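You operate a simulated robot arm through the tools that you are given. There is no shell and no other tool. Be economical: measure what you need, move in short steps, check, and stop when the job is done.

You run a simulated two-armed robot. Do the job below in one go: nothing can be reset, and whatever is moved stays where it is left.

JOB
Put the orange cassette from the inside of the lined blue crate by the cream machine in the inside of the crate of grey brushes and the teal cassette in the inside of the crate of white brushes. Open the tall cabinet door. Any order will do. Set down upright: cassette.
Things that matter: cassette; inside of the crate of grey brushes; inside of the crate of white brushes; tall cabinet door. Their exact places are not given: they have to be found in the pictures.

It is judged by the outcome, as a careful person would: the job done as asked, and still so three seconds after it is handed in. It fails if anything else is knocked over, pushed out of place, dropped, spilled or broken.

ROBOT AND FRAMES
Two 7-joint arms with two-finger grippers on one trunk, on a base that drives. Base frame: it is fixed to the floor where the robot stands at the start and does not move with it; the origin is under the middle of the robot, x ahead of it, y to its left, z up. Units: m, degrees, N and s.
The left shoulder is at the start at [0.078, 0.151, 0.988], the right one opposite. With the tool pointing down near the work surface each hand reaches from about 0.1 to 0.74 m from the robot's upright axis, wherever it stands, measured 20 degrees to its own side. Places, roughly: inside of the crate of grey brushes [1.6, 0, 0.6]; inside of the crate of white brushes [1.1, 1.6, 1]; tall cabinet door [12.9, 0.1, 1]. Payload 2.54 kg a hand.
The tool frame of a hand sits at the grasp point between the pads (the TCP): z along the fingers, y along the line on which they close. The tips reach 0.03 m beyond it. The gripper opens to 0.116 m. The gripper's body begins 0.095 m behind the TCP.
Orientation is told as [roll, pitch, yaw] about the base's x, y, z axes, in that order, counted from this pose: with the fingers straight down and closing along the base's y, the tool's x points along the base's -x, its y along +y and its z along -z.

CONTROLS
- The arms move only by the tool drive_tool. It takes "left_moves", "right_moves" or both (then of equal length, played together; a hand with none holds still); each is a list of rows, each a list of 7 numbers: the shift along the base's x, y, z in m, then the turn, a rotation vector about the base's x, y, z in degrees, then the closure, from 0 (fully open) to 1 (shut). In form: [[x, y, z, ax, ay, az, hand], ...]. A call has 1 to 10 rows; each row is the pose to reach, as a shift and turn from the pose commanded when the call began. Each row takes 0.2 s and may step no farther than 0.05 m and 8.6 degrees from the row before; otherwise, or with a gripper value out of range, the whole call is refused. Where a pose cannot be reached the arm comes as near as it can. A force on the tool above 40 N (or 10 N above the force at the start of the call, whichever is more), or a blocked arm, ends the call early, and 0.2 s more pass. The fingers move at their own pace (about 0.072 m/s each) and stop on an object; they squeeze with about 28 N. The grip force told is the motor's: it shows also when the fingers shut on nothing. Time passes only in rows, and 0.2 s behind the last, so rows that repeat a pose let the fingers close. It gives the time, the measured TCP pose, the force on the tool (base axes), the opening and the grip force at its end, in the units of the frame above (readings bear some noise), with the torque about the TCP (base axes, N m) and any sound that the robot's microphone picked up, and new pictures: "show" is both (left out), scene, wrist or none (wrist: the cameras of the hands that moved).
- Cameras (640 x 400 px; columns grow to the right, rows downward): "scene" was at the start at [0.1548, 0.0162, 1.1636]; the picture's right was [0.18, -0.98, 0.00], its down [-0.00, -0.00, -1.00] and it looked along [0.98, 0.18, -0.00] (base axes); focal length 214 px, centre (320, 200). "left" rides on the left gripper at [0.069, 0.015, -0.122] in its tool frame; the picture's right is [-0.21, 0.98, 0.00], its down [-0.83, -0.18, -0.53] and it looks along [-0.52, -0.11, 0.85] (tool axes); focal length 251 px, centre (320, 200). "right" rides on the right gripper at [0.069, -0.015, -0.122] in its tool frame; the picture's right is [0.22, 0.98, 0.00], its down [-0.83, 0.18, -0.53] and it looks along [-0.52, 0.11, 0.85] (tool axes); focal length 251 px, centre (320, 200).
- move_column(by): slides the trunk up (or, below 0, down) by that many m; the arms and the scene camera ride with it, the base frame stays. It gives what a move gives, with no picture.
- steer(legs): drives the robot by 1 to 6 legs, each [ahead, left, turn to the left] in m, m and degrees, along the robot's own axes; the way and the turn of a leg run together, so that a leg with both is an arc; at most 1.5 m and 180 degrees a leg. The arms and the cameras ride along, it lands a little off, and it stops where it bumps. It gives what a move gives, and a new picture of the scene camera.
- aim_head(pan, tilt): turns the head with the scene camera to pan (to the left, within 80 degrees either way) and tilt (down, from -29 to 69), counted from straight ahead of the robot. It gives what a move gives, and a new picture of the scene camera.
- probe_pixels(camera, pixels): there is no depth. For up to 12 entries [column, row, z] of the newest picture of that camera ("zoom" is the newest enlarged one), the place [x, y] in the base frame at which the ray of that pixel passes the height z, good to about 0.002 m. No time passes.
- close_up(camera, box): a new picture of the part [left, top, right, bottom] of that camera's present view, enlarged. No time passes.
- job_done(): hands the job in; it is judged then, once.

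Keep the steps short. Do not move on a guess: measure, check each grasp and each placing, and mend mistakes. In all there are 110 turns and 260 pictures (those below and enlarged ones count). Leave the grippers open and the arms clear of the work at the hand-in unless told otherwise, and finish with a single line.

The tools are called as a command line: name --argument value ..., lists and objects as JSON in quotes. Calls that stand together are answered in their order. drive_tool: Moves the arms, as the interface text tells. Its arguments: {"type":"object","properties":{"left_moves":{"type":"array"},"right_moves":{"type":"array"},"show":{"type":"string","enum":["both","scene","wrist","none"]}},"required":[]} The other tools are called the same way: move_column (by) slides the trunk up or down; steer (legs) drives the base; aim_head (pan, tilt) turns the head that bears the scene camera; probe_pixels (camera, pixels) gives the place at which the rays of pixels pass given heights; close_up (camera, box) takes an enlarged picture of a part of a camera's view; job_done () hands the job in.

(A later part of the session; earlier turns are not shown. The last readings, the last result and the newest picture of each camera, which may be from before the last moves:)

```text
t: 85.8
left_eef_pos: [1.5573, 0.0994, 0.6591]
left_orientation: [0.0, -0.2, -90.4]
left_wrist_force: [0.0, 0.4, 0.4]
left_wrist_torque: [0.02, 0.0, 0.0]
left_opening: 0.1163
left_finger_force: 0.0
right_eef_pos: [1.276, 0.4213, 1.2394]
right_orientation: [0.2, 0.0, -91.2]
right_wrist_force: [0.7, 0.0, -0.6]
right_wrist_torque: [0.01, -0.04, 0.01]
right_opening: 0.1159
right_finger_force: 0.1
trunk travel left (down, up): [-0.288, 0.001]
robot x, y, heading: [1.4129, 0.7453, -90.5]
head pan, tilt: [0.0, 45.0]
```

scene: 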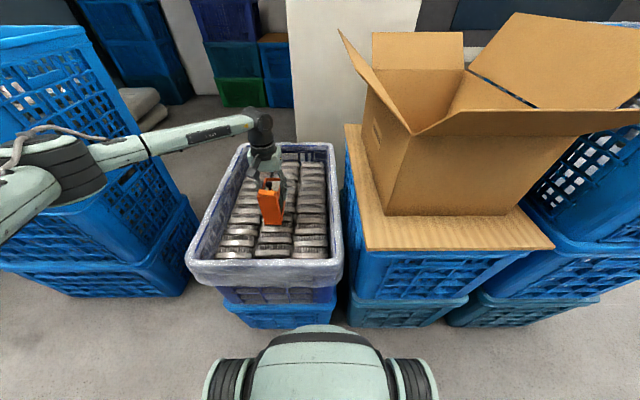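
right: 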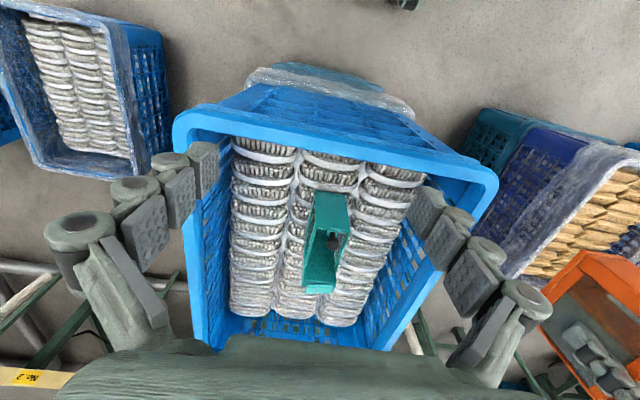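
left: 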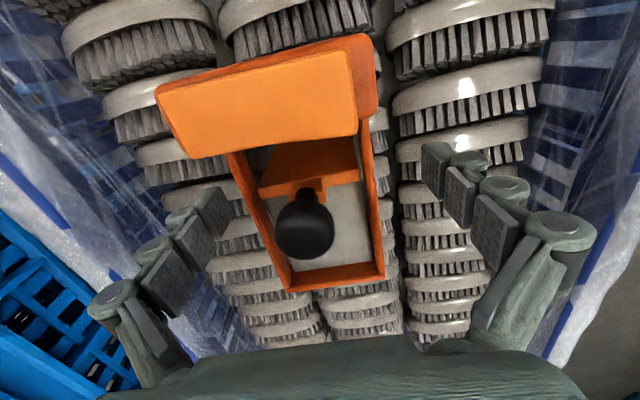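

Released and standing. Retreat up.

drive_tool --left_moves '[[0, 0, 0.04, 0, 0, 0, 0], [0, 0, 0.08, 0, 0, 0, 0], [0, 0, 0.12, 0, 0, 0, 0], [0, 0, 0.16, 0, 0, 0, 0], [0, 0, 0.2, 0, 0, 0, 0], [0, 0, 0.25, 0, 0, 0, 0], [0, 0.0, 0.3, 0, 0, 0, 0], [0, 0.03, 0.34, 0, 0, 0, 0], [0, 0.06, 0.38, 0, 0, 0, 0], [0, 0.1, 0.4, 0, 0, 0, 0]]' --show "scene"

close_up --camera "scene" --box '[170, 120, 370, 300]'

```text
t: 88.0
left_eef_pos: [1.5571, 0.2002, 1.0572]
left_orientation: [0.0, -0.3, -90.4]
left_wrist_force: [0.5, 0.1, -0.1]
left_wrist_torque: [0.0, 0.0, -0.01]
left_opening: 0.1162
left_finger_force: 0.0
right_eef_pos: [1.2759, 0.4219, 1.2414]
right_orientation: [0.2, -0.2, -91.3]
right_wrist_force: [-0.5, -0.5, 0.2]
right_wrist_torque: [-0.01, 0.01, -0.01]
right_opening: 0.116
right_finger_force: 0.0
trunk travel left (down, up): [-0.288, 0.001]
robot x, y, heading: [1.4123, 0.7482, -90.4]
head pan, tilt: [0.0, 45.0]
```

scene: 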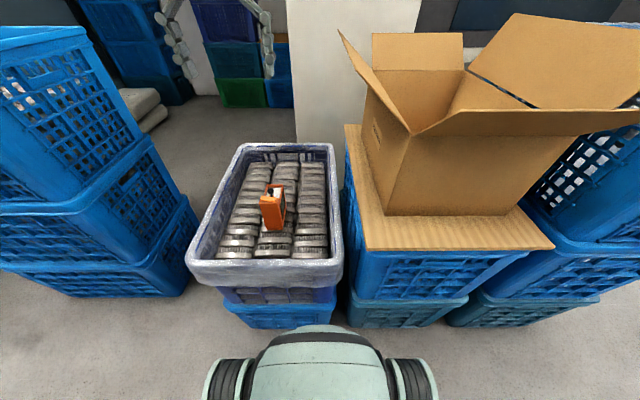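

```text
2.22 times, centred on (270, 210) of scene
```

zoom: 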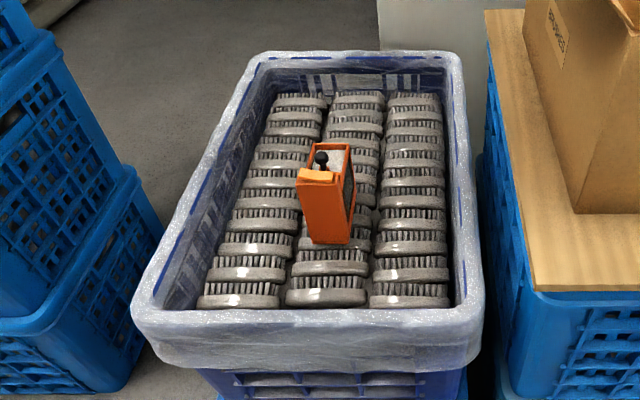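

Orange is upright. Retract the left arm, back off, and turn to heading 0 toward the cabinet.

drive_tool --left_moves '[[0, 0.03, 0.04, 0, 0, 0, 0], [0, 0.06, 0.08, 0, 0, 0, 0], [0, 0.09, 0.12, 0, 0, 0, 0], [0, 0.11, 0.15, 0, 0, 0, 0], [0, 0.13, 0.17, 0, 0, 0, 0]]' --show "none"

steer --legs '[[-0.08, 0, 0], [0, 0, 90]]'

aim_head --pan 0 --tilt 10

```text
t: 89.2
left_eef_pos: [1.5571, 0.3303, 1.229]
left_orientation: [-0.1, -0.3, -90.4]
left_wrist_force: [-0.8, -0.2, 0.0]
left_wrist_torque: [-0.02, -0.01, -0.01]
left_opening: 0.116
left_finger_force: 0.1
right_eef_pos: [1.2761, 0.4223, 1.2407]
right_orientation: [0.2, 0.0, -91.2]
right_wrist_force: [0.5, -0.9, 0.3]
right_wrist_torque: [-0.03, 0.0, 0.02]
right_opening: 0.1162
right_finger_force: 0.0
trunk travel left (down, up): [-0.288, 0.001]
robot x, y, heading: [1.4113, 0.7492, -90.6]
head pan, tilt: [0.0, 45.0]
```

```text
t: 94.2
left_eef_pos: [1.8314, 0.9718, 1.2276]
left_orientation: [0.0, -0.2, -0.4]
left_wrist_force: [-0.2, -0.3, 0.0]
left_wrist_torque: [-0.03, 0.0, 0.01]
left_opening: 0.1159
left_finger_force: 0.1
right_eef_pos: [1.7395, 0.6904, 1.2404]
right_orientation: [0.1, -0.1, -1.3]
right_wrist_force: [0.3, -0.2, 0.0]
right_wrist_torque: [0.02, -0.03, -0.04]
right_opening: 0.1161
right_finger_force: 0.0
trunk travel left (down, up): [-0.288, 0.001]
robot x, y, heading: [1.4113, 0.8229, -0.6]
head pan, tilt: [0.0, 45.0]
```

scene: 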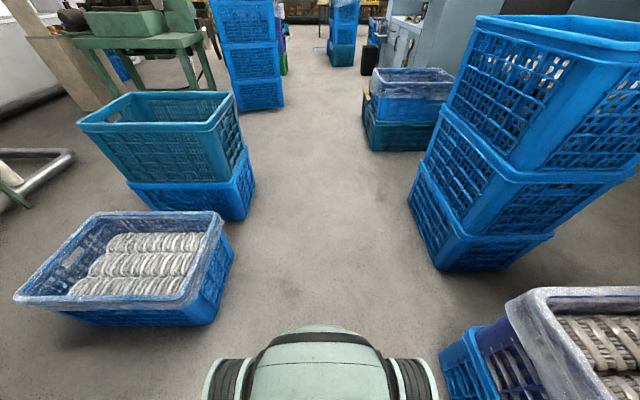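

```text
t: 95.2
left_eef_pos: [1.8315, 0.9724, 1.2271]
left_orientation: [0.0, -0.2, -0.4]
left_wrist_force: [1.1, 0.2, 0.4]
left_wrist_torque: [0.01, -0.01, -0.01]
left_opening: 0.1161
left_finger_force: 0.1
right_eef_pos: [1.7393, 0.6904, 1.2397]
right_orientation: [0.1, -0.1, -1.3]
right_wrist_force: [-0.6, 0.6, 0.4]
right_wrist_torque: [-0.02, 0.0, 0.01]
right_opening: 0.1159
right_finger_force: 0.1
trunk travel left (down, up): [-0.288, 0.001]
robot x, y, heading: [1.4126, 0.8286, -0.5]
head pan, tilt: [0.0, 10.0]
```

scene: 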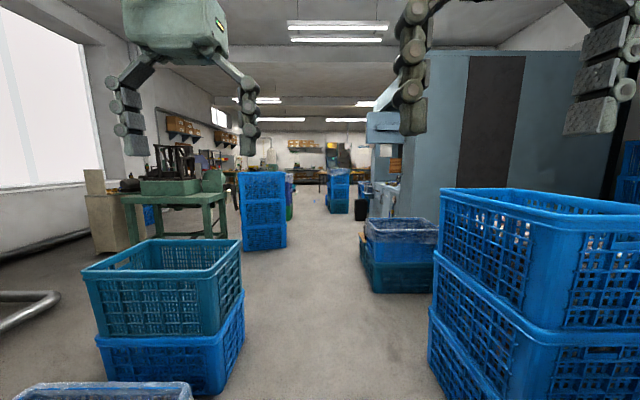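

probe_pixels --camera "scene" --pixels '[[243, 362, 0], [286, 247, 0], [430, 385, 0], [372, 290, 0], [246, 250, 0], [330, 212, 0], [349, 212, 0], [360, 265, 0], [368, 215, 0]]'

close_up --camera "scene" --box '[220, 110, 420, 240]'

```text
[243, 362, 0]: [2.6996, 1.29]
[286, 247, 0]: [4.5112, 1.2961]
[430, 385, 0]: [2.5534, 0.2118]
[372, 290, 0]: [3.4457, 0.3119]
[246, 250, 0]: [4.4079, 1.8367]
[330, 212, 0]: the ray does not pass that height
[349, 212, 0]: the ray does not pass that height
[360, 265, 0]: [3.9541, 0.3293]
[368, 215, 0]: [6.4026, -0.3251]
```

```text
3.08 times, centred on (320, 175) of scene
```

zoom: 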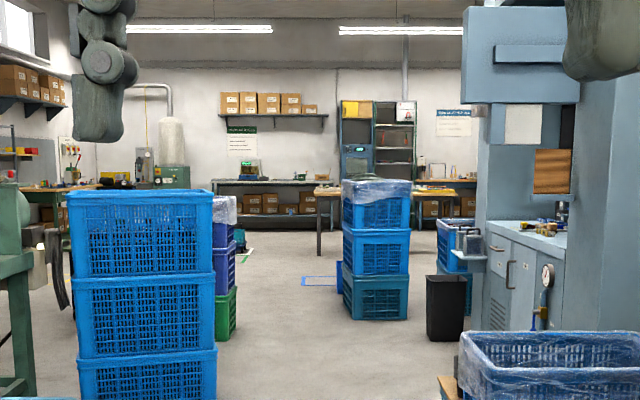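

Channel is clear: y 0.33–1.29. Drive along it with small offsets.

steer --legs '[[1.2, 0.01, 0.5], [1.0, -0.06, 0], [1.3, 0, 0]]'

```text
t: 112.2
left_eef_pos: [5.3353, 0.929, 1.2265]
left_orientation: [0.0, -0.2, 0.2]
left_wrist_force: [-1.0, 0.4, 0.2]
left_wrist_torque: [0.0, 0.03, 0.05]
left_opening: 0.1156
left_finger_force: 0.0
right_eef_pos: [5.2454, 0.6467, 1.2405]
right_orientation: [0.2, -0.1, -0.6]
right_wrist_force: [0.4, 0.6, -0.8]
right_wrist_torque: [0.03, 0.01, -0.02]
right_opening: 0.1158
right_finger_force: 0.0
trunk travel left (down, up): [-0.288, 0.001]
robot x, y, heading: [4.917, 0.778, -0.1]
head pan, tilt: [0.0, 10.0]
```

scene: 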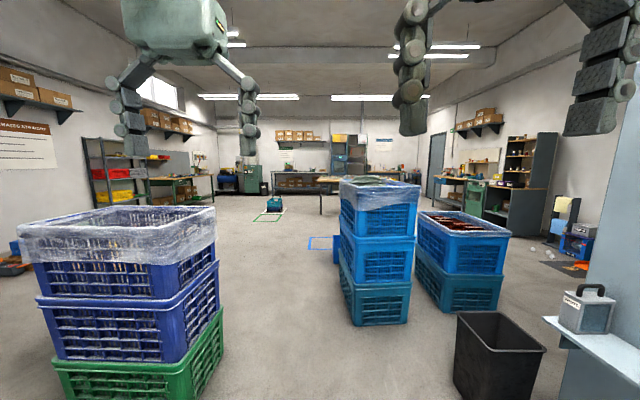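

probe_pixels --camera "scene" --pixels '[[205, 398, 0], [223, 345, 0], [352, 325, 0], [410, 320, 0], [340, 272, 0], [455, 370, 0], [283, 225, 0], [322, 215, 0], [270, 215, 0], [335, 192, 0.8], [365, 185, 0.5]]'

close_up --camera "scene" --box '[230, 110, 450, 240]'

```text
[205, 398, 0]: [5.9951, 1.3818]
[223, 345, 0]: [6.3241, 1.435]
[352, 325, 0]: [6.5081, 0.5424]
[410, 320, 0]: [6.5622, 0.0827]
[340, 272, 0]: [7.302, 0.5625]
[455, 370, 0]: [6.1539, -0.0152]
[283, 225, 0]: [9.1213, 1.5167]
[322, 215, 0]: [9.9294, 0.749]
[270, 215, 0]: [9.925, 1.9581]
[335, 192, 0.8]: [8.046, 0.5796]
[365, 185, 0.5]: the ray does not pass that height
```

```text
2.91 times, centred on (340, 175) of scene
```

zoom: 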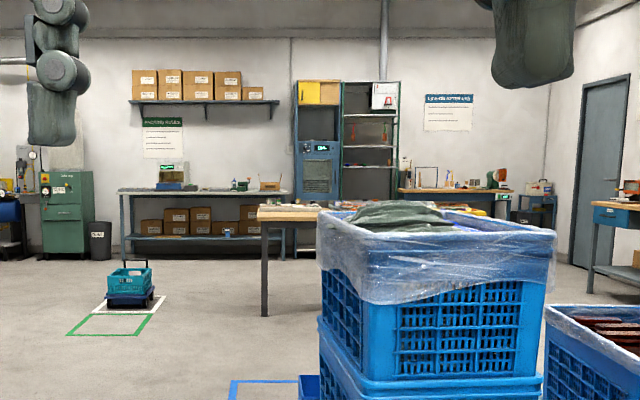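

Weave between the left stack (y>1.38, x<6.35) and the middle stack (y<0.56, x 6.5–7.3).

steer --legs '[[1.3, 0.15, 0], [0.36, 0.12, 0], [1.0, 0, 0]]'

```text
t: 125.6
left_eef_pos: [7.9986, 1.1855, 1.2277]
left_orientation: [0.0, -0.2, -0.7]
left_wrist_force: [-0.2, 0.2, -0.7]
left_wrist_torque: [0.02, 0.01, -0.01]
left_opening: 0.1159
left_finger_force: 0.2
right_eef_pos: [7.907, 0.905, 1.2414]
right_orientation: [0.2, 0.0, -1.5]
right_wrist_force: [0.5, -0.2, -0.3]
right_wrist_torque: [-0.03, -0.01, 0.04]
right_opening: 0.116
right_finger_force: 0.0
trunk travel left (down, up): [-0.288, 0.001]
robot x, y, heading: [7.5803, 1.04, -0.9]
head pan, tilt: [0.0, 10.0]
```

scene: 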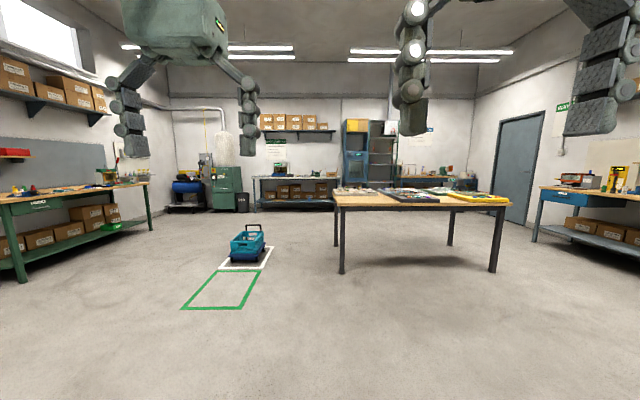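

probe_pixels --camera "scene" --pixels '[[341, 273, 0], [493, 271, 0], [450, 245, 0], [336, 245, 0], [268, 262, 0], [230, 262, 0], [345, 210, 0.1], [312, 208, 0]]'

close_up --camera "scene" --box '[310, 105, 430, 215]'

```text
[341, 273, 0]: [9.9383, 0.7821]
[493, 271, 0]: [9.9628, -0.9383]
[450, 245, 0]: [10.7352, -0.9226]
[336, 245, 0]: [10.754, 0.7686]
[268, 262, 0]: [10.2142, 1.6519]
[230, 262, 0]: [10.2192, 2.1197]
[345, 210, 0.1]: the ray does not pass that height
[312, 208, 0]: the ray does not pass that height
```

```text
3.64 times, centred on (370, 160) of scene
```

zoom: 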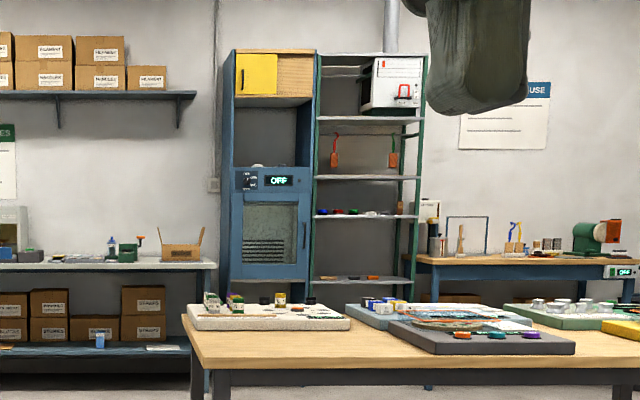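

The cabinet (blue, "OFF" panel, windowed door) is at the back right of the table. Drive around the table's left side at y≈1.24.

steer --legs '[[0, 0, 0.9], [1.3, 0.2, 0], [1.3, 0, 0], [1.2, 0, 0]]'

aim_head --pan -35 --tilt 15

```text
t: 144.2
left_eef_pos: [11.7763, 1.4535, 1.2263]
left_orientation: [0.1, -0.2, 1.2]
left_wrist_force: [0.6, 0.6, 0.3]
left_wrist_torque: [0.03, 0.07, 0.02]
left_opening: 0.1161
left_finger_force: 0.0
right_eef_pos: [11.6926, 1.1712, 1.2402]
right_orientation: [0.3, 0.0, 0.3]
right_wrist_force: [0.5, -0.8, 0.5]
right_wrist_torque: [0.0, -0.01, -0.03]
right_opening: 0.116
right_finger_force: 0.0
trunk travel left (down, up): [-0.288, 0.001]
robot x, y, heading: [11.3644, 1.2999, 1.1]
head pan, tilt: [0.0, 10.0]
```

scene: 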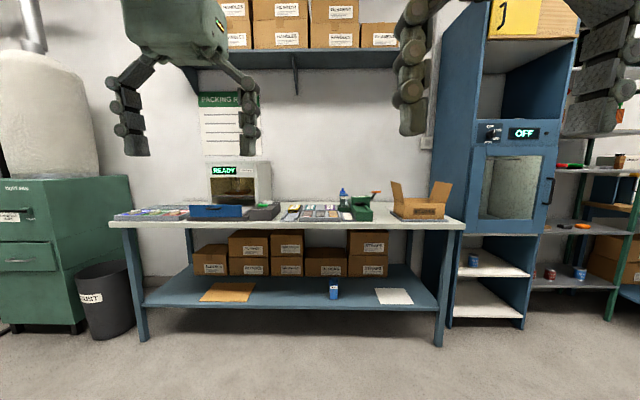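

```text
t: 145.3
left_eef_pos: [11.7754, 1.4553, 1.2274]
left_orientation: [0.0, -0.2, 1.1]
left_wrist_force: [-0.1, -0.1, 0.4]
left_wrist_torque: [-0.01, 0.05, 0.01]
left_opening: 0.1162
left_finger_force: 0.1
right_eef_pos: [11.6925, 1.1718, 1.2404]
right_orientation: [0.3, -0.1, 0.3]
right_wrist_force: [0.2, -0.2, -0.2]
right_wrist_torque: [0.04, 0.0, 0.0]
right_opening: 0.116
right_finger_force: 0.1
trunk travel left (down, up): [-0.288, 0.001]
robot x, y, heading: [11.3623, 1.301, 1.2]
head pan, tilt: [-35.0, 15.0]
```

scene: 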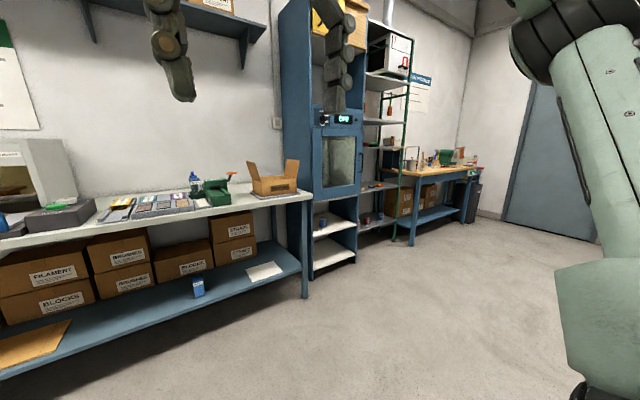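

Door handle is on its right side (hinge left). Slide right to stand in front of the cabinet.

steer --legs '[[0.15, 0, -1.1], [0, -1.1, 0]]'

aim_head --pan 0 --tilt 5

close_up --camera "scene" --box '[200, 80, 440, 320]'

```text
t: 157.0
left_eef_pos: [11.9328, 0.3625, 1.2271]
left_orientation: [0.0, -0.2, 0.6]
left_wrist_force: [-0.3, -0.5, 0.8]
left_wrist_torque: [-0.04, -0.01, 0.0]
left_opening: 0.1161
left_finger_force: 0.1
right_eef_pos: [11.8444, 0.0788, 1.2394]
right_orientation: [0.2, -0.1, -0.4]
right_wrist_force: [0.1, 0.9, 0.1]
right_wrist_torque: [-0.01, -0.01, 0.0]
right_opening: 0.116
right_finger_force: 0.0
trunk travel left (down, up): [-0.288, 0.001]
robot x, y, heading: [11.5156, 0.208, 0.4]
head pan, tilt: [-35.0, 15.0]
```

scene: 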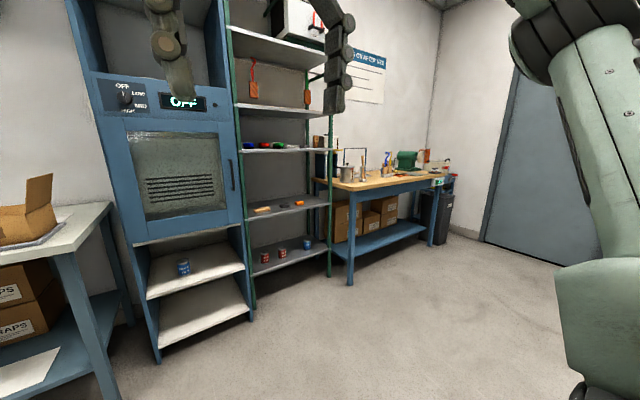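

```text
t: 158.0
left_eef_pos: [11.9323, 0.3599, 1.2266]
left_orientation: [0.0, -0.1, 0.4]
left_wrist_force: [0.2, 0.3, 0.2]
left_wrist_torque: [0.02, 0.01, 0.0]
left_opening: 0.1158
left_finger_force: 0.0
right_eef_pos: [11.8451, 0.0791, 1.2408]
right_orientation: [0.2, -0.1, -0.4]
right_wrist_force: [-0.2, -0.3, -0.4]
right_wrist_torque: [0.0, 0.0, -0.02]
right_opening: 0.1159
right_finger_force: 0.1
trunk travel left (down, up): [-0.288, 0.001]
robot x, y, heading: [11.5161, 0.2073, 0.6]
head pan, tilt: [0.0, 5.0]
```

scene: 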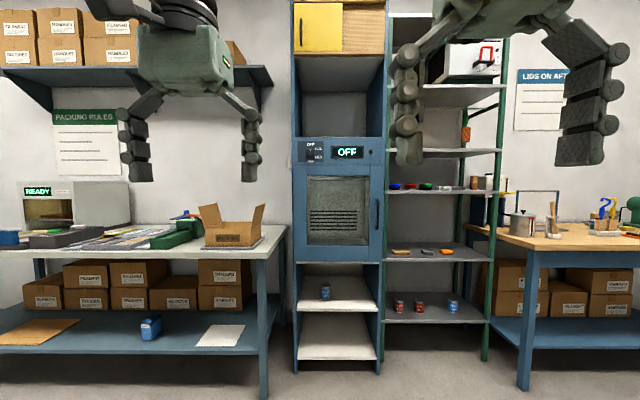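

```text
1.67 times, centred on (320, 200) of scene
```

zoom: 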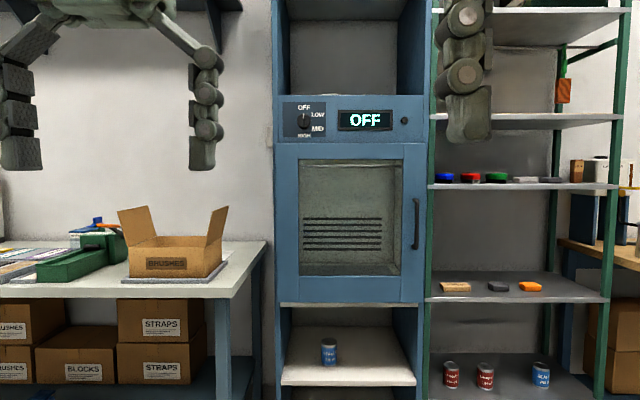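

probe_pixels --camera "scene" --pixels '[[297, 372, 0], [379, 374, 0], [264, 399, 0.0], [377, 215, 1.0], [377, 199, 1.1]]'

close_up --camera "scene" --box '[285, 150, 395, 270]'

```text
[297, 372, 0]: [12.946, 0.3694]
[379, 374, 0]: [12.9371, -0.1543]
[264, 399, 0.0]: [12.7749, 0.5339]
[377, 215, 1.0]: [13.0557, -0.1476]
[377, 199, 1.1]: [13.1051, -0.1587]
```

```text
3.33 times, centred on (340, 210) of scene
```

zoom: 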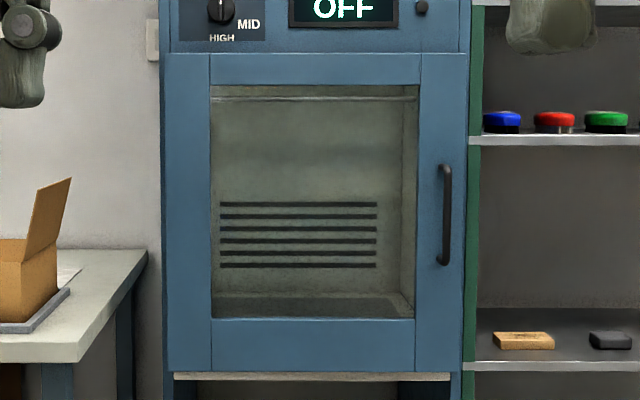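

Cabinet front at x≈12.94; door y −0.155…0.37, hinge at +y; vertical handle at y≈−0.14, z 0.93–1.12. Turn the left gripper to point forward (pitch −90°).

drive_tool --left_moves '[[0.02, -0.005, -0.02, 0, -8.5, 0, 0], [0.04, -0.01, -0.04, 0, -17, 0, 0], [0.06, -0.015, -0.06, 0, -25.5, 0, 0], [0.08, -0.02, -0.08, 0, -34, 0, 0], [0.1, -0.025, -0.1, 0, -42.5, 0, 0], [0.12, -0.03, -0.12, 0, -51, 0, 0], [0.14, -0.035, -0.14, 0, -59.5, 0, 0], [0.16, -0.04, -0.16, 0, -68, 0, 0], [0.18, -0.045, -0.18, 0, -76.5, 0, 0], [0.2, -0.05, -0.2, 0, -85, 0, 0]]'

```text
t: 160.2
left_eef_pos: [12.1212, 0.288, 1.0299]
left_orientation: [-7.6, -82.7, 5.4]
left_wrist_force: [-0.6, -1.3, 0.1]
left_wrist_torque: [0.0, -0.02, 0.07]
left_opening: 0.1155
left_finger_force: 0.0
left hand out of reach, approached as far as the arm can: row 10
right_eef_pos: [11.8431, 0.0754, 1.2402]
right_orientation: [0.4, -0.2, -0.4]
right_wrist_force: [-0.2, -1.5, 0.1]
right_wrist_torque: [0.11, -0.04, -0.01]
right_opening: 0.1158
right_finger_force: 0.1
trunk travel left (down, up): [-0.288, 0.001]
robot x, y, heading: [11.5157, 0.2061, 0.7]
head pan, tilt: [0.0, 5.0]
```

scene: 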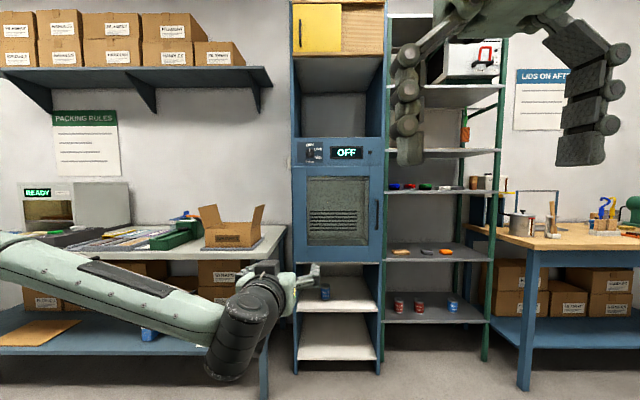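
left: 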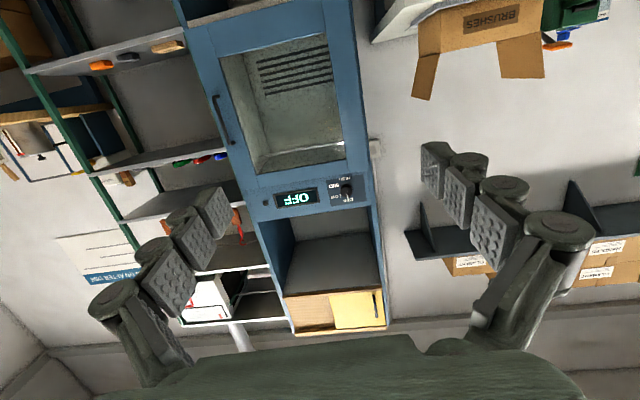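

Good enough (−83°). Drive closer and right, so the left hand faces the handle.

steer --legs '[[0.0, -0.36, -0.6], [0.42, 0, 0]]'

drive_tool --left_moves '[[0, 0, 0, 0, 0, 0, 0]]' --show "wrist"

```text
t: 166.4
left_eef_pos: [12.5467, -0.0778, 1.0268]
left_orientation: [-7.4, -82.5, 4.8]
left_wrist_force: [0.7, 0.0, -0.7]
left_wrist_torque: [-0.02, -0.02, 0.01]
left_opening: 0.116
left_finger_force: 0.0
right_eef_pos: [12.2686, -0.2872, 1.2401]
right_orientation: [0.2, -0.1, -1.1]
right_wrist_force: [0.6, -0.1, -0.5]
right_wrist_torque: [0.0, 0.0, -0.02]
right_opening: 0.1161
right_finger_force: 0.1
trunk travel left (down, up): [-0.288, 0.001]
robot x, y, heading: [11.9423, -0.1526, -0.0]
head pan, tilt: [0.0, 5.0]
```

scene: 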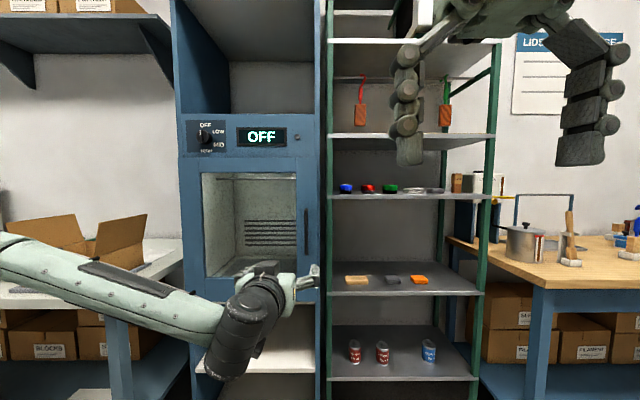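

```text
t: 166.8
left_eef_pos: [12.5463, -0.0772, 1.0263]
left_orientation: [-7.5, -82.6, 4.9]
left_wrist_force: [0.1, 0.3, -0.2]
left_wrist_torque: [-0.01, -0.02, -0.02]
left_opening: 0.116
left_finger_force: 0.0
right_eef_pos: [12.2674, -0.2868, 1.239]
right_orientation: [0.3, -0.2, -1.1]
right_wrist_force: [-0.9, -0.9, 0.0]
right_wrist_torque: [-0.02, 0.01, 0.0]
right_opening: 0.1159
right_finger_force: 0.1
trunk travel left (down, up): [-0.288, 0.001]
robot x, y, heading: [11.9432, -0.1501, -0.1]
head pan, tilt: [0.0, 5.0]
```

left: 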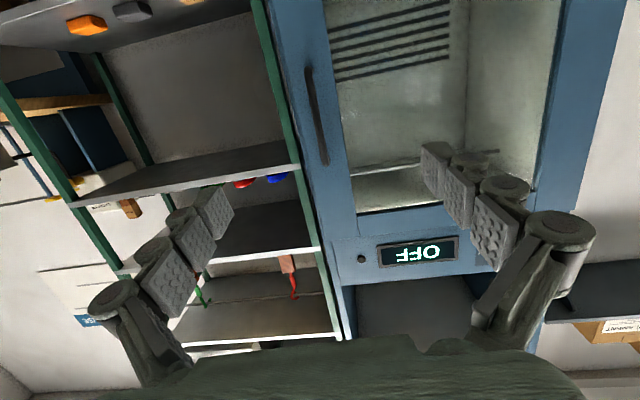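

close_up --camera "scene" --box '[260, 150, 340, 290]'

probe_pixels --camera "scene" --pixels '[[307, 232, 1.0], [307, 232, 1.02], [307, 232, 1.04], [307, 208, 1.1], [307, 208, 1.12], [320, 250, 0.95]]'

probe_pixels --camera "left" --pixels '[[307, 68, 0.9], [307, 68, 0.95], [326, 165, 1.08], [326, 165, 1.1], [326, 165, 1.12], [326, 165, 1.14]]'

```text
2.86 times, centred on (300, 220) of scene
```

zoom: 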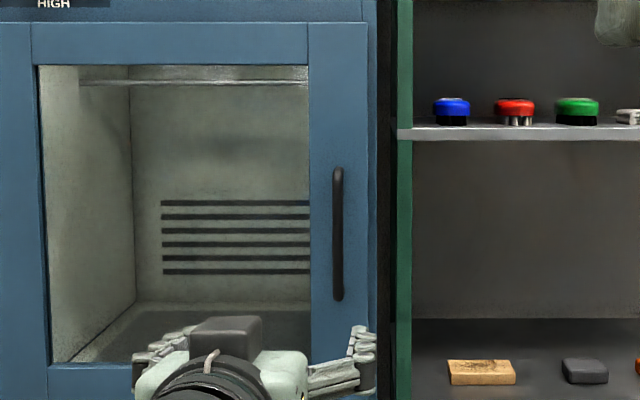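

```text
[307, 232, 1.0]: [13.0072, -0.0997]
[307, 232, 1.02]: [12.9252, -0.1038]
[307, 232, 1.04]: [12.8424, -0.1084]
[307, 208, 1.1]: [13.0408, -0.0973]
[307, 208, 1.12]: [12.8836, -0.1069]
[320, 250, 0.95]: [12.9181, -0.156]
```

```text
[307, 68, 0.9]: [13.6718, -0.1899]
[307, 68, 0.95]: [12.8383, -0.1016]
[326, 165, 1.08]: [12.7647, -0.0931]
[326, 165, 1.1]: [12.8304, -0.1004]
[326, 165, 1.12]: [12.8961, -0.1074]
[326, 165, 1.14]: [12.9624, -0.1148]
```

Handle bar at (12.89, −0.106), z 0.93–1.12. Drive 0.18 ahead.

steer --legs '[[0.18, -0.03, 0]]'

drive_tool --left_moves '[[0.02, 0, 0, 0, 0, 0, 0], [0.04, 0, 0, 0, 0, 0, 0]]' --show "wrist"

```text
t: 168.3
left_eef_pos: [12.7262, -0.1066, 1.0262]
left_orientation: [-7.3, -82.5, 4.7]
left_wrist_force: [-0.1, 0.0, -0.5]
left_wrist_torque: [0.0, 0.0, -0.02]
left_opening: 0.1161
left_finger_force: 0.1
right_eef_pos: [12.4476, -0.3176, 1.2387]
right_orientation: [0.3, -0.1, -1.1]
right_wrist_force: [-0.2, -0.7, 0.1]
right_wrist_torque: [0.02, 0.01, -0.01]
right_opening: 0.1162
right_finger_force: 0.0
trunk travel left (down, up): [-0.288, 0.001]
robot x, y, heading: [12.1185, -0.1818, -0.3]
head pan, tilt: [0.0, 5.0]
```

scene: 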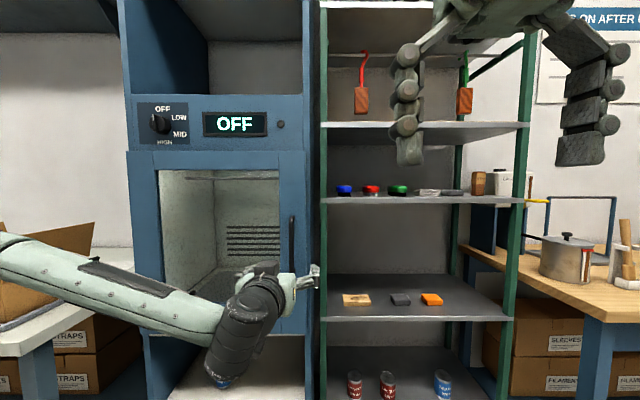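

```text
t: 168.9
left_eef_pos: [12.7658, -0.1072, 1.0261]
left_orientation: [-7.4, -82.6, 4.8]
left_wrist_force: [0.1, 0.4, -0.3]
left_wrist_torque: [-0.02, -0.01, 0.01]
left_opening: 0.1156
left_finger_force: 0.1
right_eef_pos: [12.4469, -0.3179, 1.2399]
right_orientation: [0.3, -0.2, -1.1]
right_wrist_force: [0.0, 0.5, 0.4]
right_wrist_torque: [-0.01, 0.0, 0.01]
right_opening: 0.1159
right_finger_force: 0.1
trunk travel left (down, up): [-0.288, 0.001]
robot x, y, heading: [12.1177, -0.1807, -0.4]
head pan, tilt: [0.0, 5.0]
```

left: 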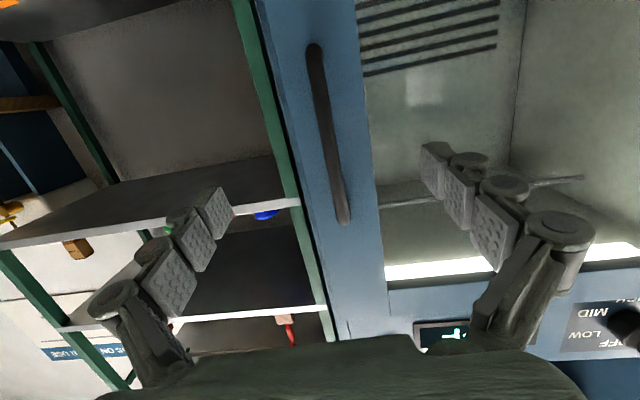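

Handle centred between fingers. Narrow the gripper and advance to the handle.

drive_tool --left_moves '[[0.0, 0.002, 0, 0, 0, 0, 0.4], [0.02, 0.004, 0, 0, 0, 0, 0.4], [0.04, 0.004, 0, 0, 0, 0, 0.4], [0.06, 0.004, 0, 0, 0, 0, 0.4], [0.08, 0.004, 0, 0, 0, 0, 0.4], [0.095, 0.004, 0, 0, 0, 0, 0.4], [0.11, 0.004, 0, 0, 0, 0, 0.4]]' --show "wrist"

```text
t: 170.5
left_eef_pos: [12.8772, -0.1018, 1.026]
left_orientation: [-7.3, -82.5, 4.7]
left_wrist_force: [0.2, 0.0, -0.2]
left_wrist_torque: [0.03, -0.01, 0.02]
left_opening: 0.0698
left_finger_force: 0.2
right_eef_pos: [12.4468, -0.3177, 1.2413]
right_orientation: [0.2, -0.1, -1.0]
right_wrist_force: [-0.1, 0.0, -0.4]
right_wrist_torque: [0.0, 0.01, 0.03]
right_opening: 0.1158
right_finger_force: 0.0
trunk travel left (down, up): [-0.288, 0.001]
robot x, y, heading: [12.117, -0.182, -0.2]
head pan, tilt: [0.0, 5.0]
```

left: 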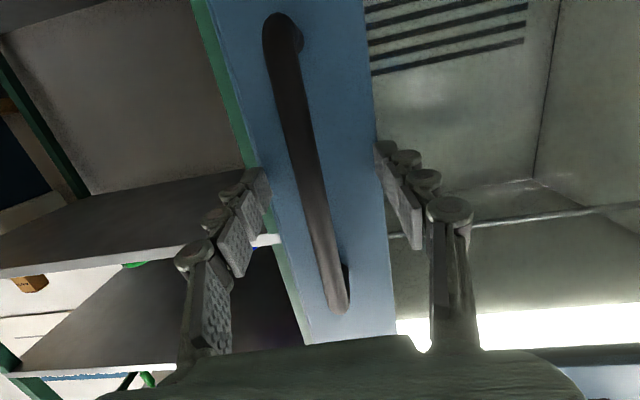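

Handle is between the pads. Close.

drive_tool --left_moves '[[0, 0, 0, 0, 0, 0, 0.8], [0, 0, 0, 0, 0, 0, 1], [0, 0, 0, 0, 0, 0, 1], [0, 0, 0, 0, 0, 0, 1]]' --show "wrist"

```text
t: 171.5
left_eef_pos: [12.8767, -0.1058, 1.0297]
left_orientation: [-6.8, -82.7, 3.8]
left_wrist_force: [-6.2, 0.6, 1.9]
left_wrist_torque: [0.71, -0.07, -0.06]
left_opening: 0.0123
left_finger_force: 37.1
right_eef_pos: [12.4465, -0.3191, 1.2407]
right_orientation: [0.2, -0.3, -1.2]
right_wrist_force: [-0.4, -0.3, 0.3]
right_wrist_torque: [0.0, 0.0, 0.04]
right_opening: 0.1159
right_finger_force: 0.0
trunk travel left (down, up): [-0.288, 0.001]
robot x, y, heading: [12.1187, -0.182, -0.2]
head pan, tilt: [0.0, 5.0]
```

left: 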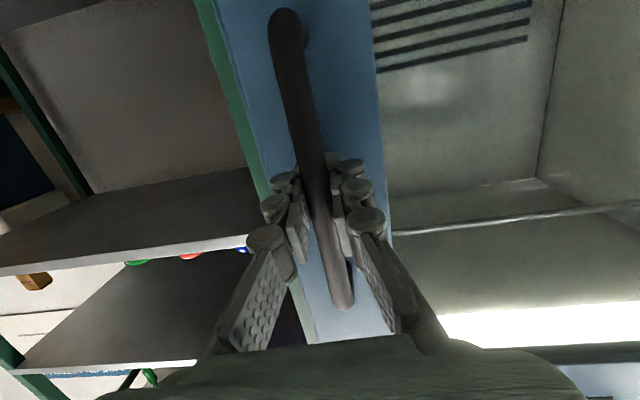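

Gripped. Pull along an arc about the hinge, first 20°.

drive_tool --left_moves '[[-0.02, 0.002, 0, 0, 0, -2, 1], [-0.04, 0.006, 0, 0, 0, -4, 1], [-0.06, 0.011, 0, 0, 0, -6, 1], [-0.08, 0.016, 0, 0, 0, -8, 1], [-0.1, 0.022, 0, 0, 0, -10, 1], [-0.119, 0.029, 0, 0, 0, -12, 1], [-0.138, 0.037, 0, 0, 0, -14, 1], [-0.156, 0.045, 0, 0, 0, -16, 1]]'

```text
t: 172.5
left_eef_pos: [12.808, -0.0961, 1.0338]
left_orientation: [-5.0, -80.2, -2.0]
left_wrist_force: [1.2, 8.6, -9.4]
left_wrist_torque: [0.85, 0.41, 0.11]
left_opening: 0.0125
left_finger_force: 37.3
left hand out of reach, approached as far as the arm can: row 2, 3, 4
right_eef_pos: [12.4473, -0.3156, 1.2409]
right_orientation: [0.2, -0.2, -0.9]
right_wrist_force: [-0.6, -0.3, 0.5]
right_wrist_torque: [0.03, -0.05, 0.0]
right_opening: 0.1161
right_finger_force: 0.1
trunk travel left (down, up): [-0.288, 0.001]
robot x, y, heading: [12.1176, -0.1807, 0.0]
head pan, tilt: [0.0, 5.0]
stopped in row 4 (left hand): the force on the tool passed its limit at 49 N (the readings are from after the stop); the commanded pose is now the measured one
```

scene: 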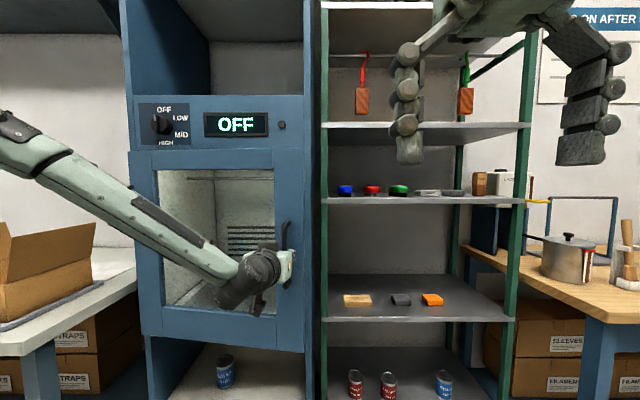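
left: 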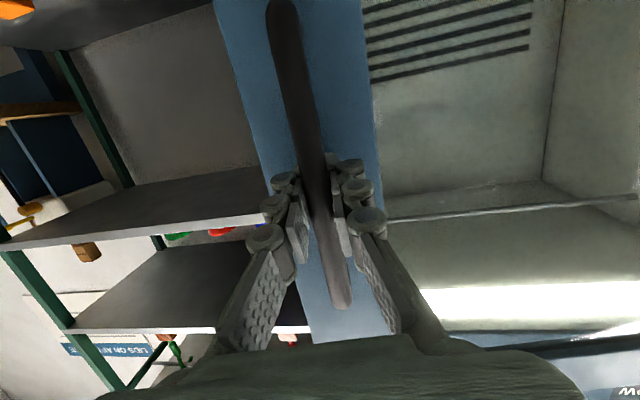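

Opening. The hand turn is the reach problem; continue by translating only.

drive_tool --left_moves '[[-0.02, 0.004, 0, 0, 0, 0, 1], [-0.04, 0.01, 0, 0, 0, 0, 1], [-0.06, 0.016, 0, 0, 0, 0, 1], [-0.08, 0.023, 0, 0, 0, 0, 1], [-0.1, 0.031, 0, 0, 0, 0, 1]]' --show "scene"

```text
t: 173.7
left_eef_pos: [12.7114, -0.063, 1.0331]
left_orientation: [-6.4, -80.3, -0.4]
left_wrist_force: [9.0, 19.3, -16.6]
left_wrist_torque: [0.53, -0.19, -0.24]
left_opening: 0.0121
left_finger_force: 37.3
right_eef_pos: [12.4489, -0.3135, 1.2395]
right_orientation: [0.0, -0.1, -0.9]
right_wrist_force: [0.6, 0.0, 0.8]
right_wrist_torque: [-0.01, 0.03, -0.01]
right_opening: 0.116
right_finger_force: 0.0
trunk travel left (down, up): [-0.288, 0.001]
robot x, y, heading: [12.1209, -0.1805, 0.0]
head pan, tilt: [0.0, 5.0]
```

scene: 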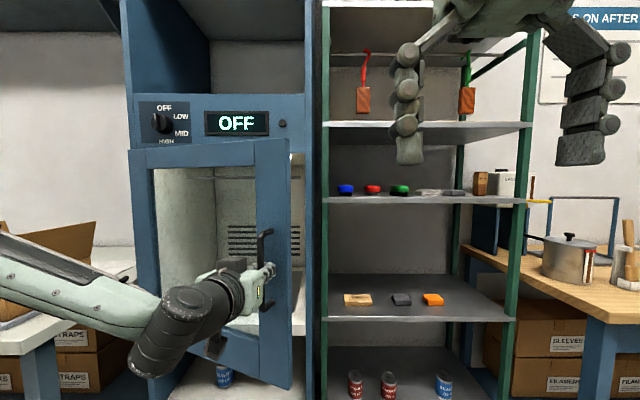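

~21° open. Continue the arc.

drive_tool --left_moves '[[-0.013, 0.014, -0.003, 0, 0, 0, 1], [-0.026, 0.024, -0.005, 0, 0, -2, 1], [-0.043, 0.035, -0.005, 0, 0, -4, 1], [-0.06, 0.047, -0.005, 0, 0, -6, 1], [-0.076, 0.06, -0.005, 0, 0, -8, 1], [-0.092, 0.073, -0.005, 0, 0, -10, 1]]' --show "scene"

```text
t: 174.4
left_eef_pos: [12.6753, -0.0455, 1.0483]
left_orientation: [23.1, -80.2, -33.3]
left_wrist_force: [-0.2, 3.1, -12.5]
left_wrist_torque: [-0.75, 0.07, 0.17]
left_opening: 0.0133
left_finger_force: 37.9
left hand out of reach, approached as far as the arm can: row 2, 3
right_eef_pos: [12.4468, -0.3149, 1.2405]
right_orientation: [0.0, -0.2, -1.1]
right_wrist_force: [-0.4, 0.3, 0.2]
right_wrist_torque: [-0.01, -0.01, 0.01]
right_opening: 0.116
right_finger_force: 0.1
trunk travel left (down, up): [-0.288, 0.001]
robot x, y, heading: [12.1195, -0.1846, -0.1]
head pan, tilt: [0.0, 5.0]
stopped in row 3 (left hand): the force on the tool passed its limit at 59 N (the readings are from after the stop); the commanded pose is now the measured one
```

scene: 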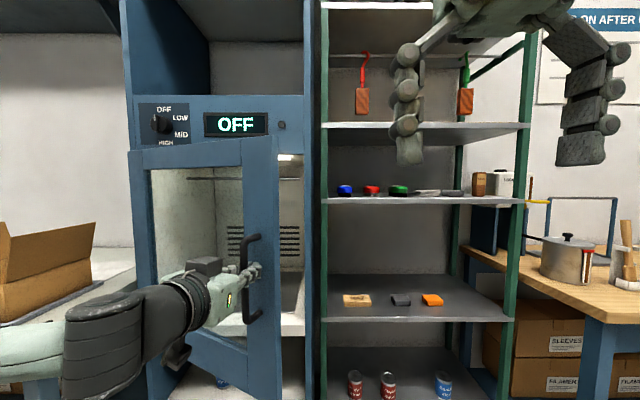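

About 27° open. Release and back the left hand off; then push the door further from inside with the other hand.

drive_tool --left_moves '[[0, 0, 0, 0, 0, 0, 0.5], [0, 0, 0, 0, 0, 0, 0], [0, 0, 0, 0, 0, 0, 0], [-0.03, 0.005, 0.003, 0, 0, 0, 0], [-0.06, 0.01, 0.006, 0, 0, 0, 0], [-0.09, 0.015, 0.01, 0, 0, 0, 0]]'

```text
t: 175.8
left_eef_pos: [12.6633, -0.0421, 1.098]
left_orientation: [25.8, -80.7, -36.2]
left_wrist_force: [-0.7, -0.4, 0.9]
left_wrist_torque: [-0.02, 0.0, 0.02]
left_opening: 0.1158
left_finger_force: 0.0
left hand out of reach, approached as far as the arm can: row 4, 5, 6
right_eef_pos: [12.4458, -0.3172, 1.2412]
right_orientation: [0.2, -0.2, -1.1]
right_wrist_force: [-0.7, 1.1, -0.1]
right_wrist_torque: [0.01, -0.04, 0.0]
right_opening: 0.116
right_finger_force: 0.0
trunk travel left (down, up): [-0.288, 0.001]
robot x, y, heading: [12.1244, -0.1831, 0.1]
head pan, tilt: [0.0, 5.0]
```

scene: 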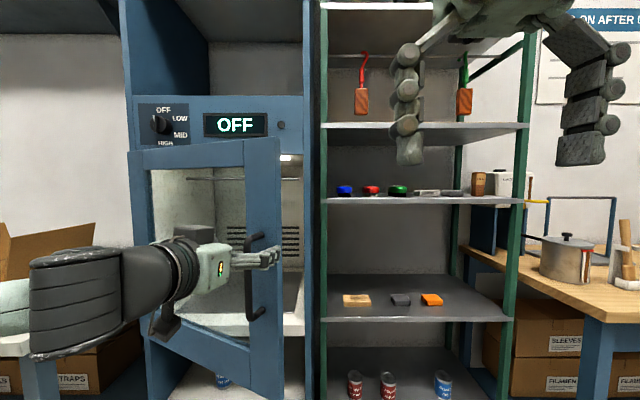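
left: 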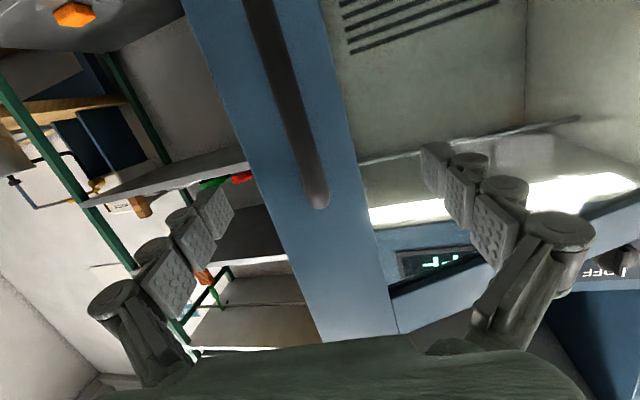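

Opened; the arm is at its limit, so back the base straight off.

steer --legs '[[-0.22, 0.0, 0]]'

drive_tool --left_moves '[[0.0, 0.02, 0.02, 0, 8.5, 0, 0], [0.0, 0.03, 0.04, 0, 17, 0, 0], [0.0, 0.04, 0.06, 0, 25.5, 0, 0], [0.0, 0.05, 0.08, 0, 34, 0, 0], [0, 0.06, 0.1, 0, 42.5, 0, 0], [0, 0.07, 0.1, 0, 51, 0, 0], [0, 0.08, 0.1, 0, 59.5, 0, 0], [0, 0.09, 0.1, 0, 68, 0, 0]]' --show "scene"

```text
t: 177.5
left_eef_pos: [12.4462, -0.041, 1.0971]
left_orientation: [25.6, -80.7, -36.1]
left_wrist_force: [0.4, 0.3, 0.1]
left_wrist_torque: [0.0, 0.0, 0.0]
left_opening: 0.1159
left_finger_force: 0.1
right_eef_pos: [12.2292, -0.3159, 1.241]
right_orientation: [0.2, -0.1, -0.8]
right_wrist_force: [-1.0, 0.2, 0.2]
right_wrist_torque: [0.01, -0.04, -0.01]
right_opening: 0.116
right_finger_force: 0.1
trunk travel left (down, up): [-0.288, 0.001]
robot x, y, heading: [11.9029, -0.1822, -0.1]
head pan, tilt: [0.0, 5.0]
```

scene: 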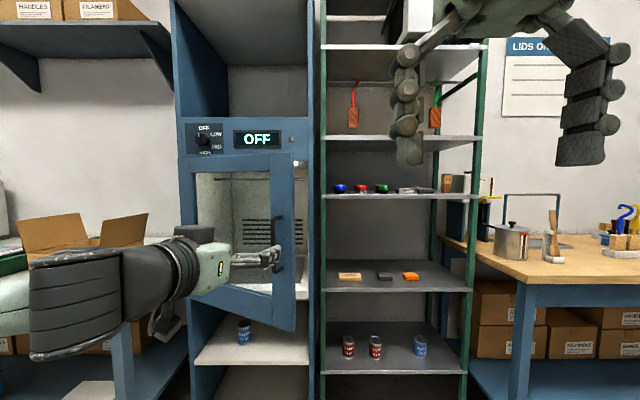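

```text
t: 179.3
left_eef_pos: [12.4467, 0.0493, 1.1955]
left_orientation: [-8.6, -14.2, -5.6]
left_wrist_force: [-0.4, 0.2, 0.2]
left_wrist_torque: [-0.01, 0.01, 0.0]
left_opening: 0.1159
left_finger_force: 0.0
right_eef_pos: [12.2291, -0.3149, 1.2407]
right_orientation: [0.2, -0.2, -0.9]
right_wrist_force: [-0.3, 0.8, 0.6]
right_wrist_torque: [0.03, 0.02, -0.01]
right_opening: 0.1159
right_finger_force: 0.1
trunk travel left (down, up): [-0.288, 0.001]
robot x, y, heading: [11.9018, -0.1839, -0.3]
head pan, tilt: [0.0, 5.0]
```

scene: 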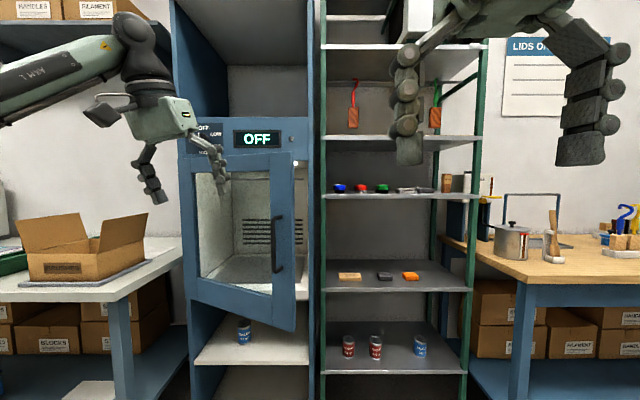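

Straighten the left hand to point down, close it, to use it as a pusher at z≈1.26.

drive_tool --left_moves '[[-0.02, -0.03, 0.02, 3, 5, 1.9, 0.5], [-0.03, -0.06, 0.04, 5.8, 9.6, 3.8, 1], [-0.04, -0.09, 0.06, 8.6, 14.2, 5.6, 1], [-0.04, -0.12, 0.065, 8.6, 14.2, 5.6, 1], [-0.04, -0.15, 0.065, 8.6, 14.2, 5.6, 1]]' --show "none"

steer --legs '[[0.0, -0.24, 0.2]]'

```text
t: 180.5
left_eef_pos: [12.4067, -0.1017, 1.2604]
left_orientation: [-0.7, 0.3, -0.9]
left_wrist_force: [-0.5, 0.9, -0.1]
left_wrist_torque: [0.02, -0.01, -0.02]
left_opening: 0.0002
left_finger_force: 28.1
right_eef_pos: [12.2294, -0.3165, 1.241]
right_orientation: [0.2, -0.1, -0.9]
right_wrist_force: [0.5, 0.4, -0.2]
right_wrist_torque: [0.02, 0.01, 0.0]
right_opening: 0.1159
right_finger_force: 0.0
trunk travel left (down, up): [-0.288, 0.001]
robot x, y, heading: [11.8997, -0.1824, 0.1]
head pan, tilt: [0.0, 5.0]
```

```text
t: 183.4
left_eef_pos: [12.4061, -0.3378, 1.2595]
left_orientation: [-0.7, 0.3, -0.8]
left_wrist_force: [-0.2, -0.2, 0.6]
left_wrist_torque: [0.03, -0.02, -0.01]
left_opening: 0.0
left_finger_force: 27.6
right_eef_pos: [12.2301, -0.5534, 1.2395]
right_orientation: [0.2, -0.1, -0.6]
right_wrist_force: [-0.3, -0.4, 0.9]
right_wrist_torque: [0.03, 0.0, -0.03]
right_opening: 0.1161
right_finger_force: 0.1
trunk travel left (down, up): [-0.288, 0.001]
robot x, y, heading: [11.905, -0.4207, 0.1]
head pan, tilt: [0.0, 5.0]
```

scene: 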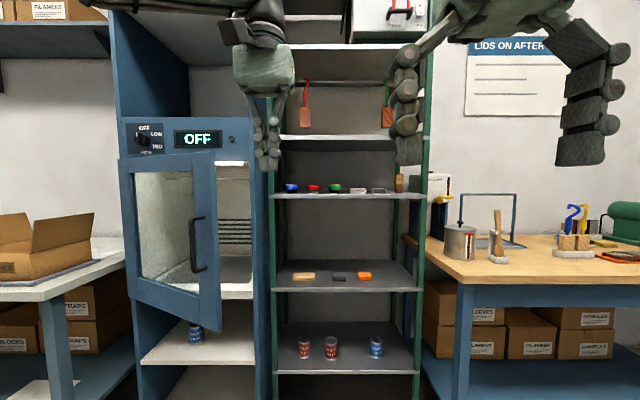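

Advance so the closed fingers sit at x≈12.81, right of the open edge (door edge at ≈(12.70, −0.10), top 1.305).

steer --legs '[[0.4, 0.0, 0]]'

drive_tool --left_moves '[[0, 0, 0, 0, 0, 0, 1]]' --show "wrist"

```text
t: 185.9
left_eef_pos: [12.806, -0.3408, 1.2609]
left_orientation: [-0.8, 0.3, -1.2]
left_wrist_force: [0.9, 0.3, -0.1]
left_wrist_torque: [0.0, 0.0, -0.02]
left_opening: 0.0
left_finger_force: 27.7
right_eef_pos: [12.6269, -0.5557, 1.2395]
right_orientation: [0.3, -0.1, -1.1]
right_wrist_force: [-0.1, -0.1, -0.5]
right_wrist_torque: [0.0, 0.06, 0.01]
right_opening: 0.116
right_finger_force: 0.0
trunk travel left (down, up): [-0.288, 0.001]
robot x, y, heading: [12.3029, -0.4213, -0.2]
head pan, tilt: [0.0, 5.0]
```

scene: 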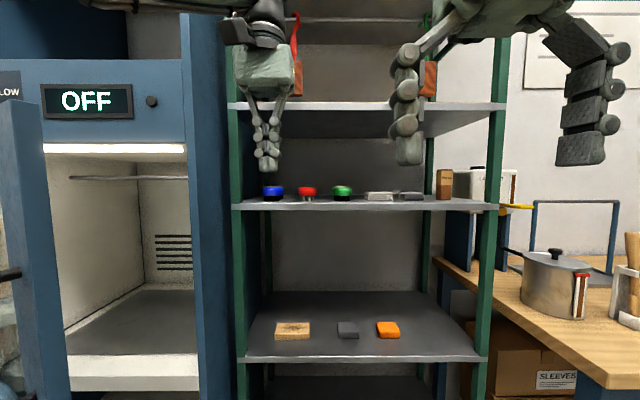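

```text
t: 186.3
left_eef_pos: [12.8034, -0.3409, 1.2604]
left_orientation: [-0.9, 0.3, -1.1]
left_wrist_force: [1.0, -1.2, 0.4]
left_wrist_torque: [-0.02, -0.01, -0.03]
left_opening: 0.0
left_finger_force: 28.2
right_eef_pos: [12.6261, -0.5541, 1.2404]
right_orientation: [0.2, -0.2, -1.2]
right_wrist_force: [-0.7, -0.2, 0.3]
right_wrist_torque: [-0.03, 0.03, -0.03]
right_opening: 0.1159
right_finger_force: 0.1
trunk travel left (down, up): [-0.288, 0.001]
robot x, y, heading: [12.3019, -0.4224, -0.3]
head pan, tilt: [0.0, 5.0]
```

left: 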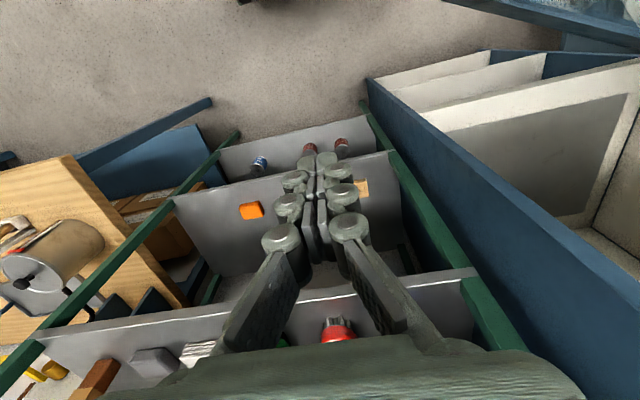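

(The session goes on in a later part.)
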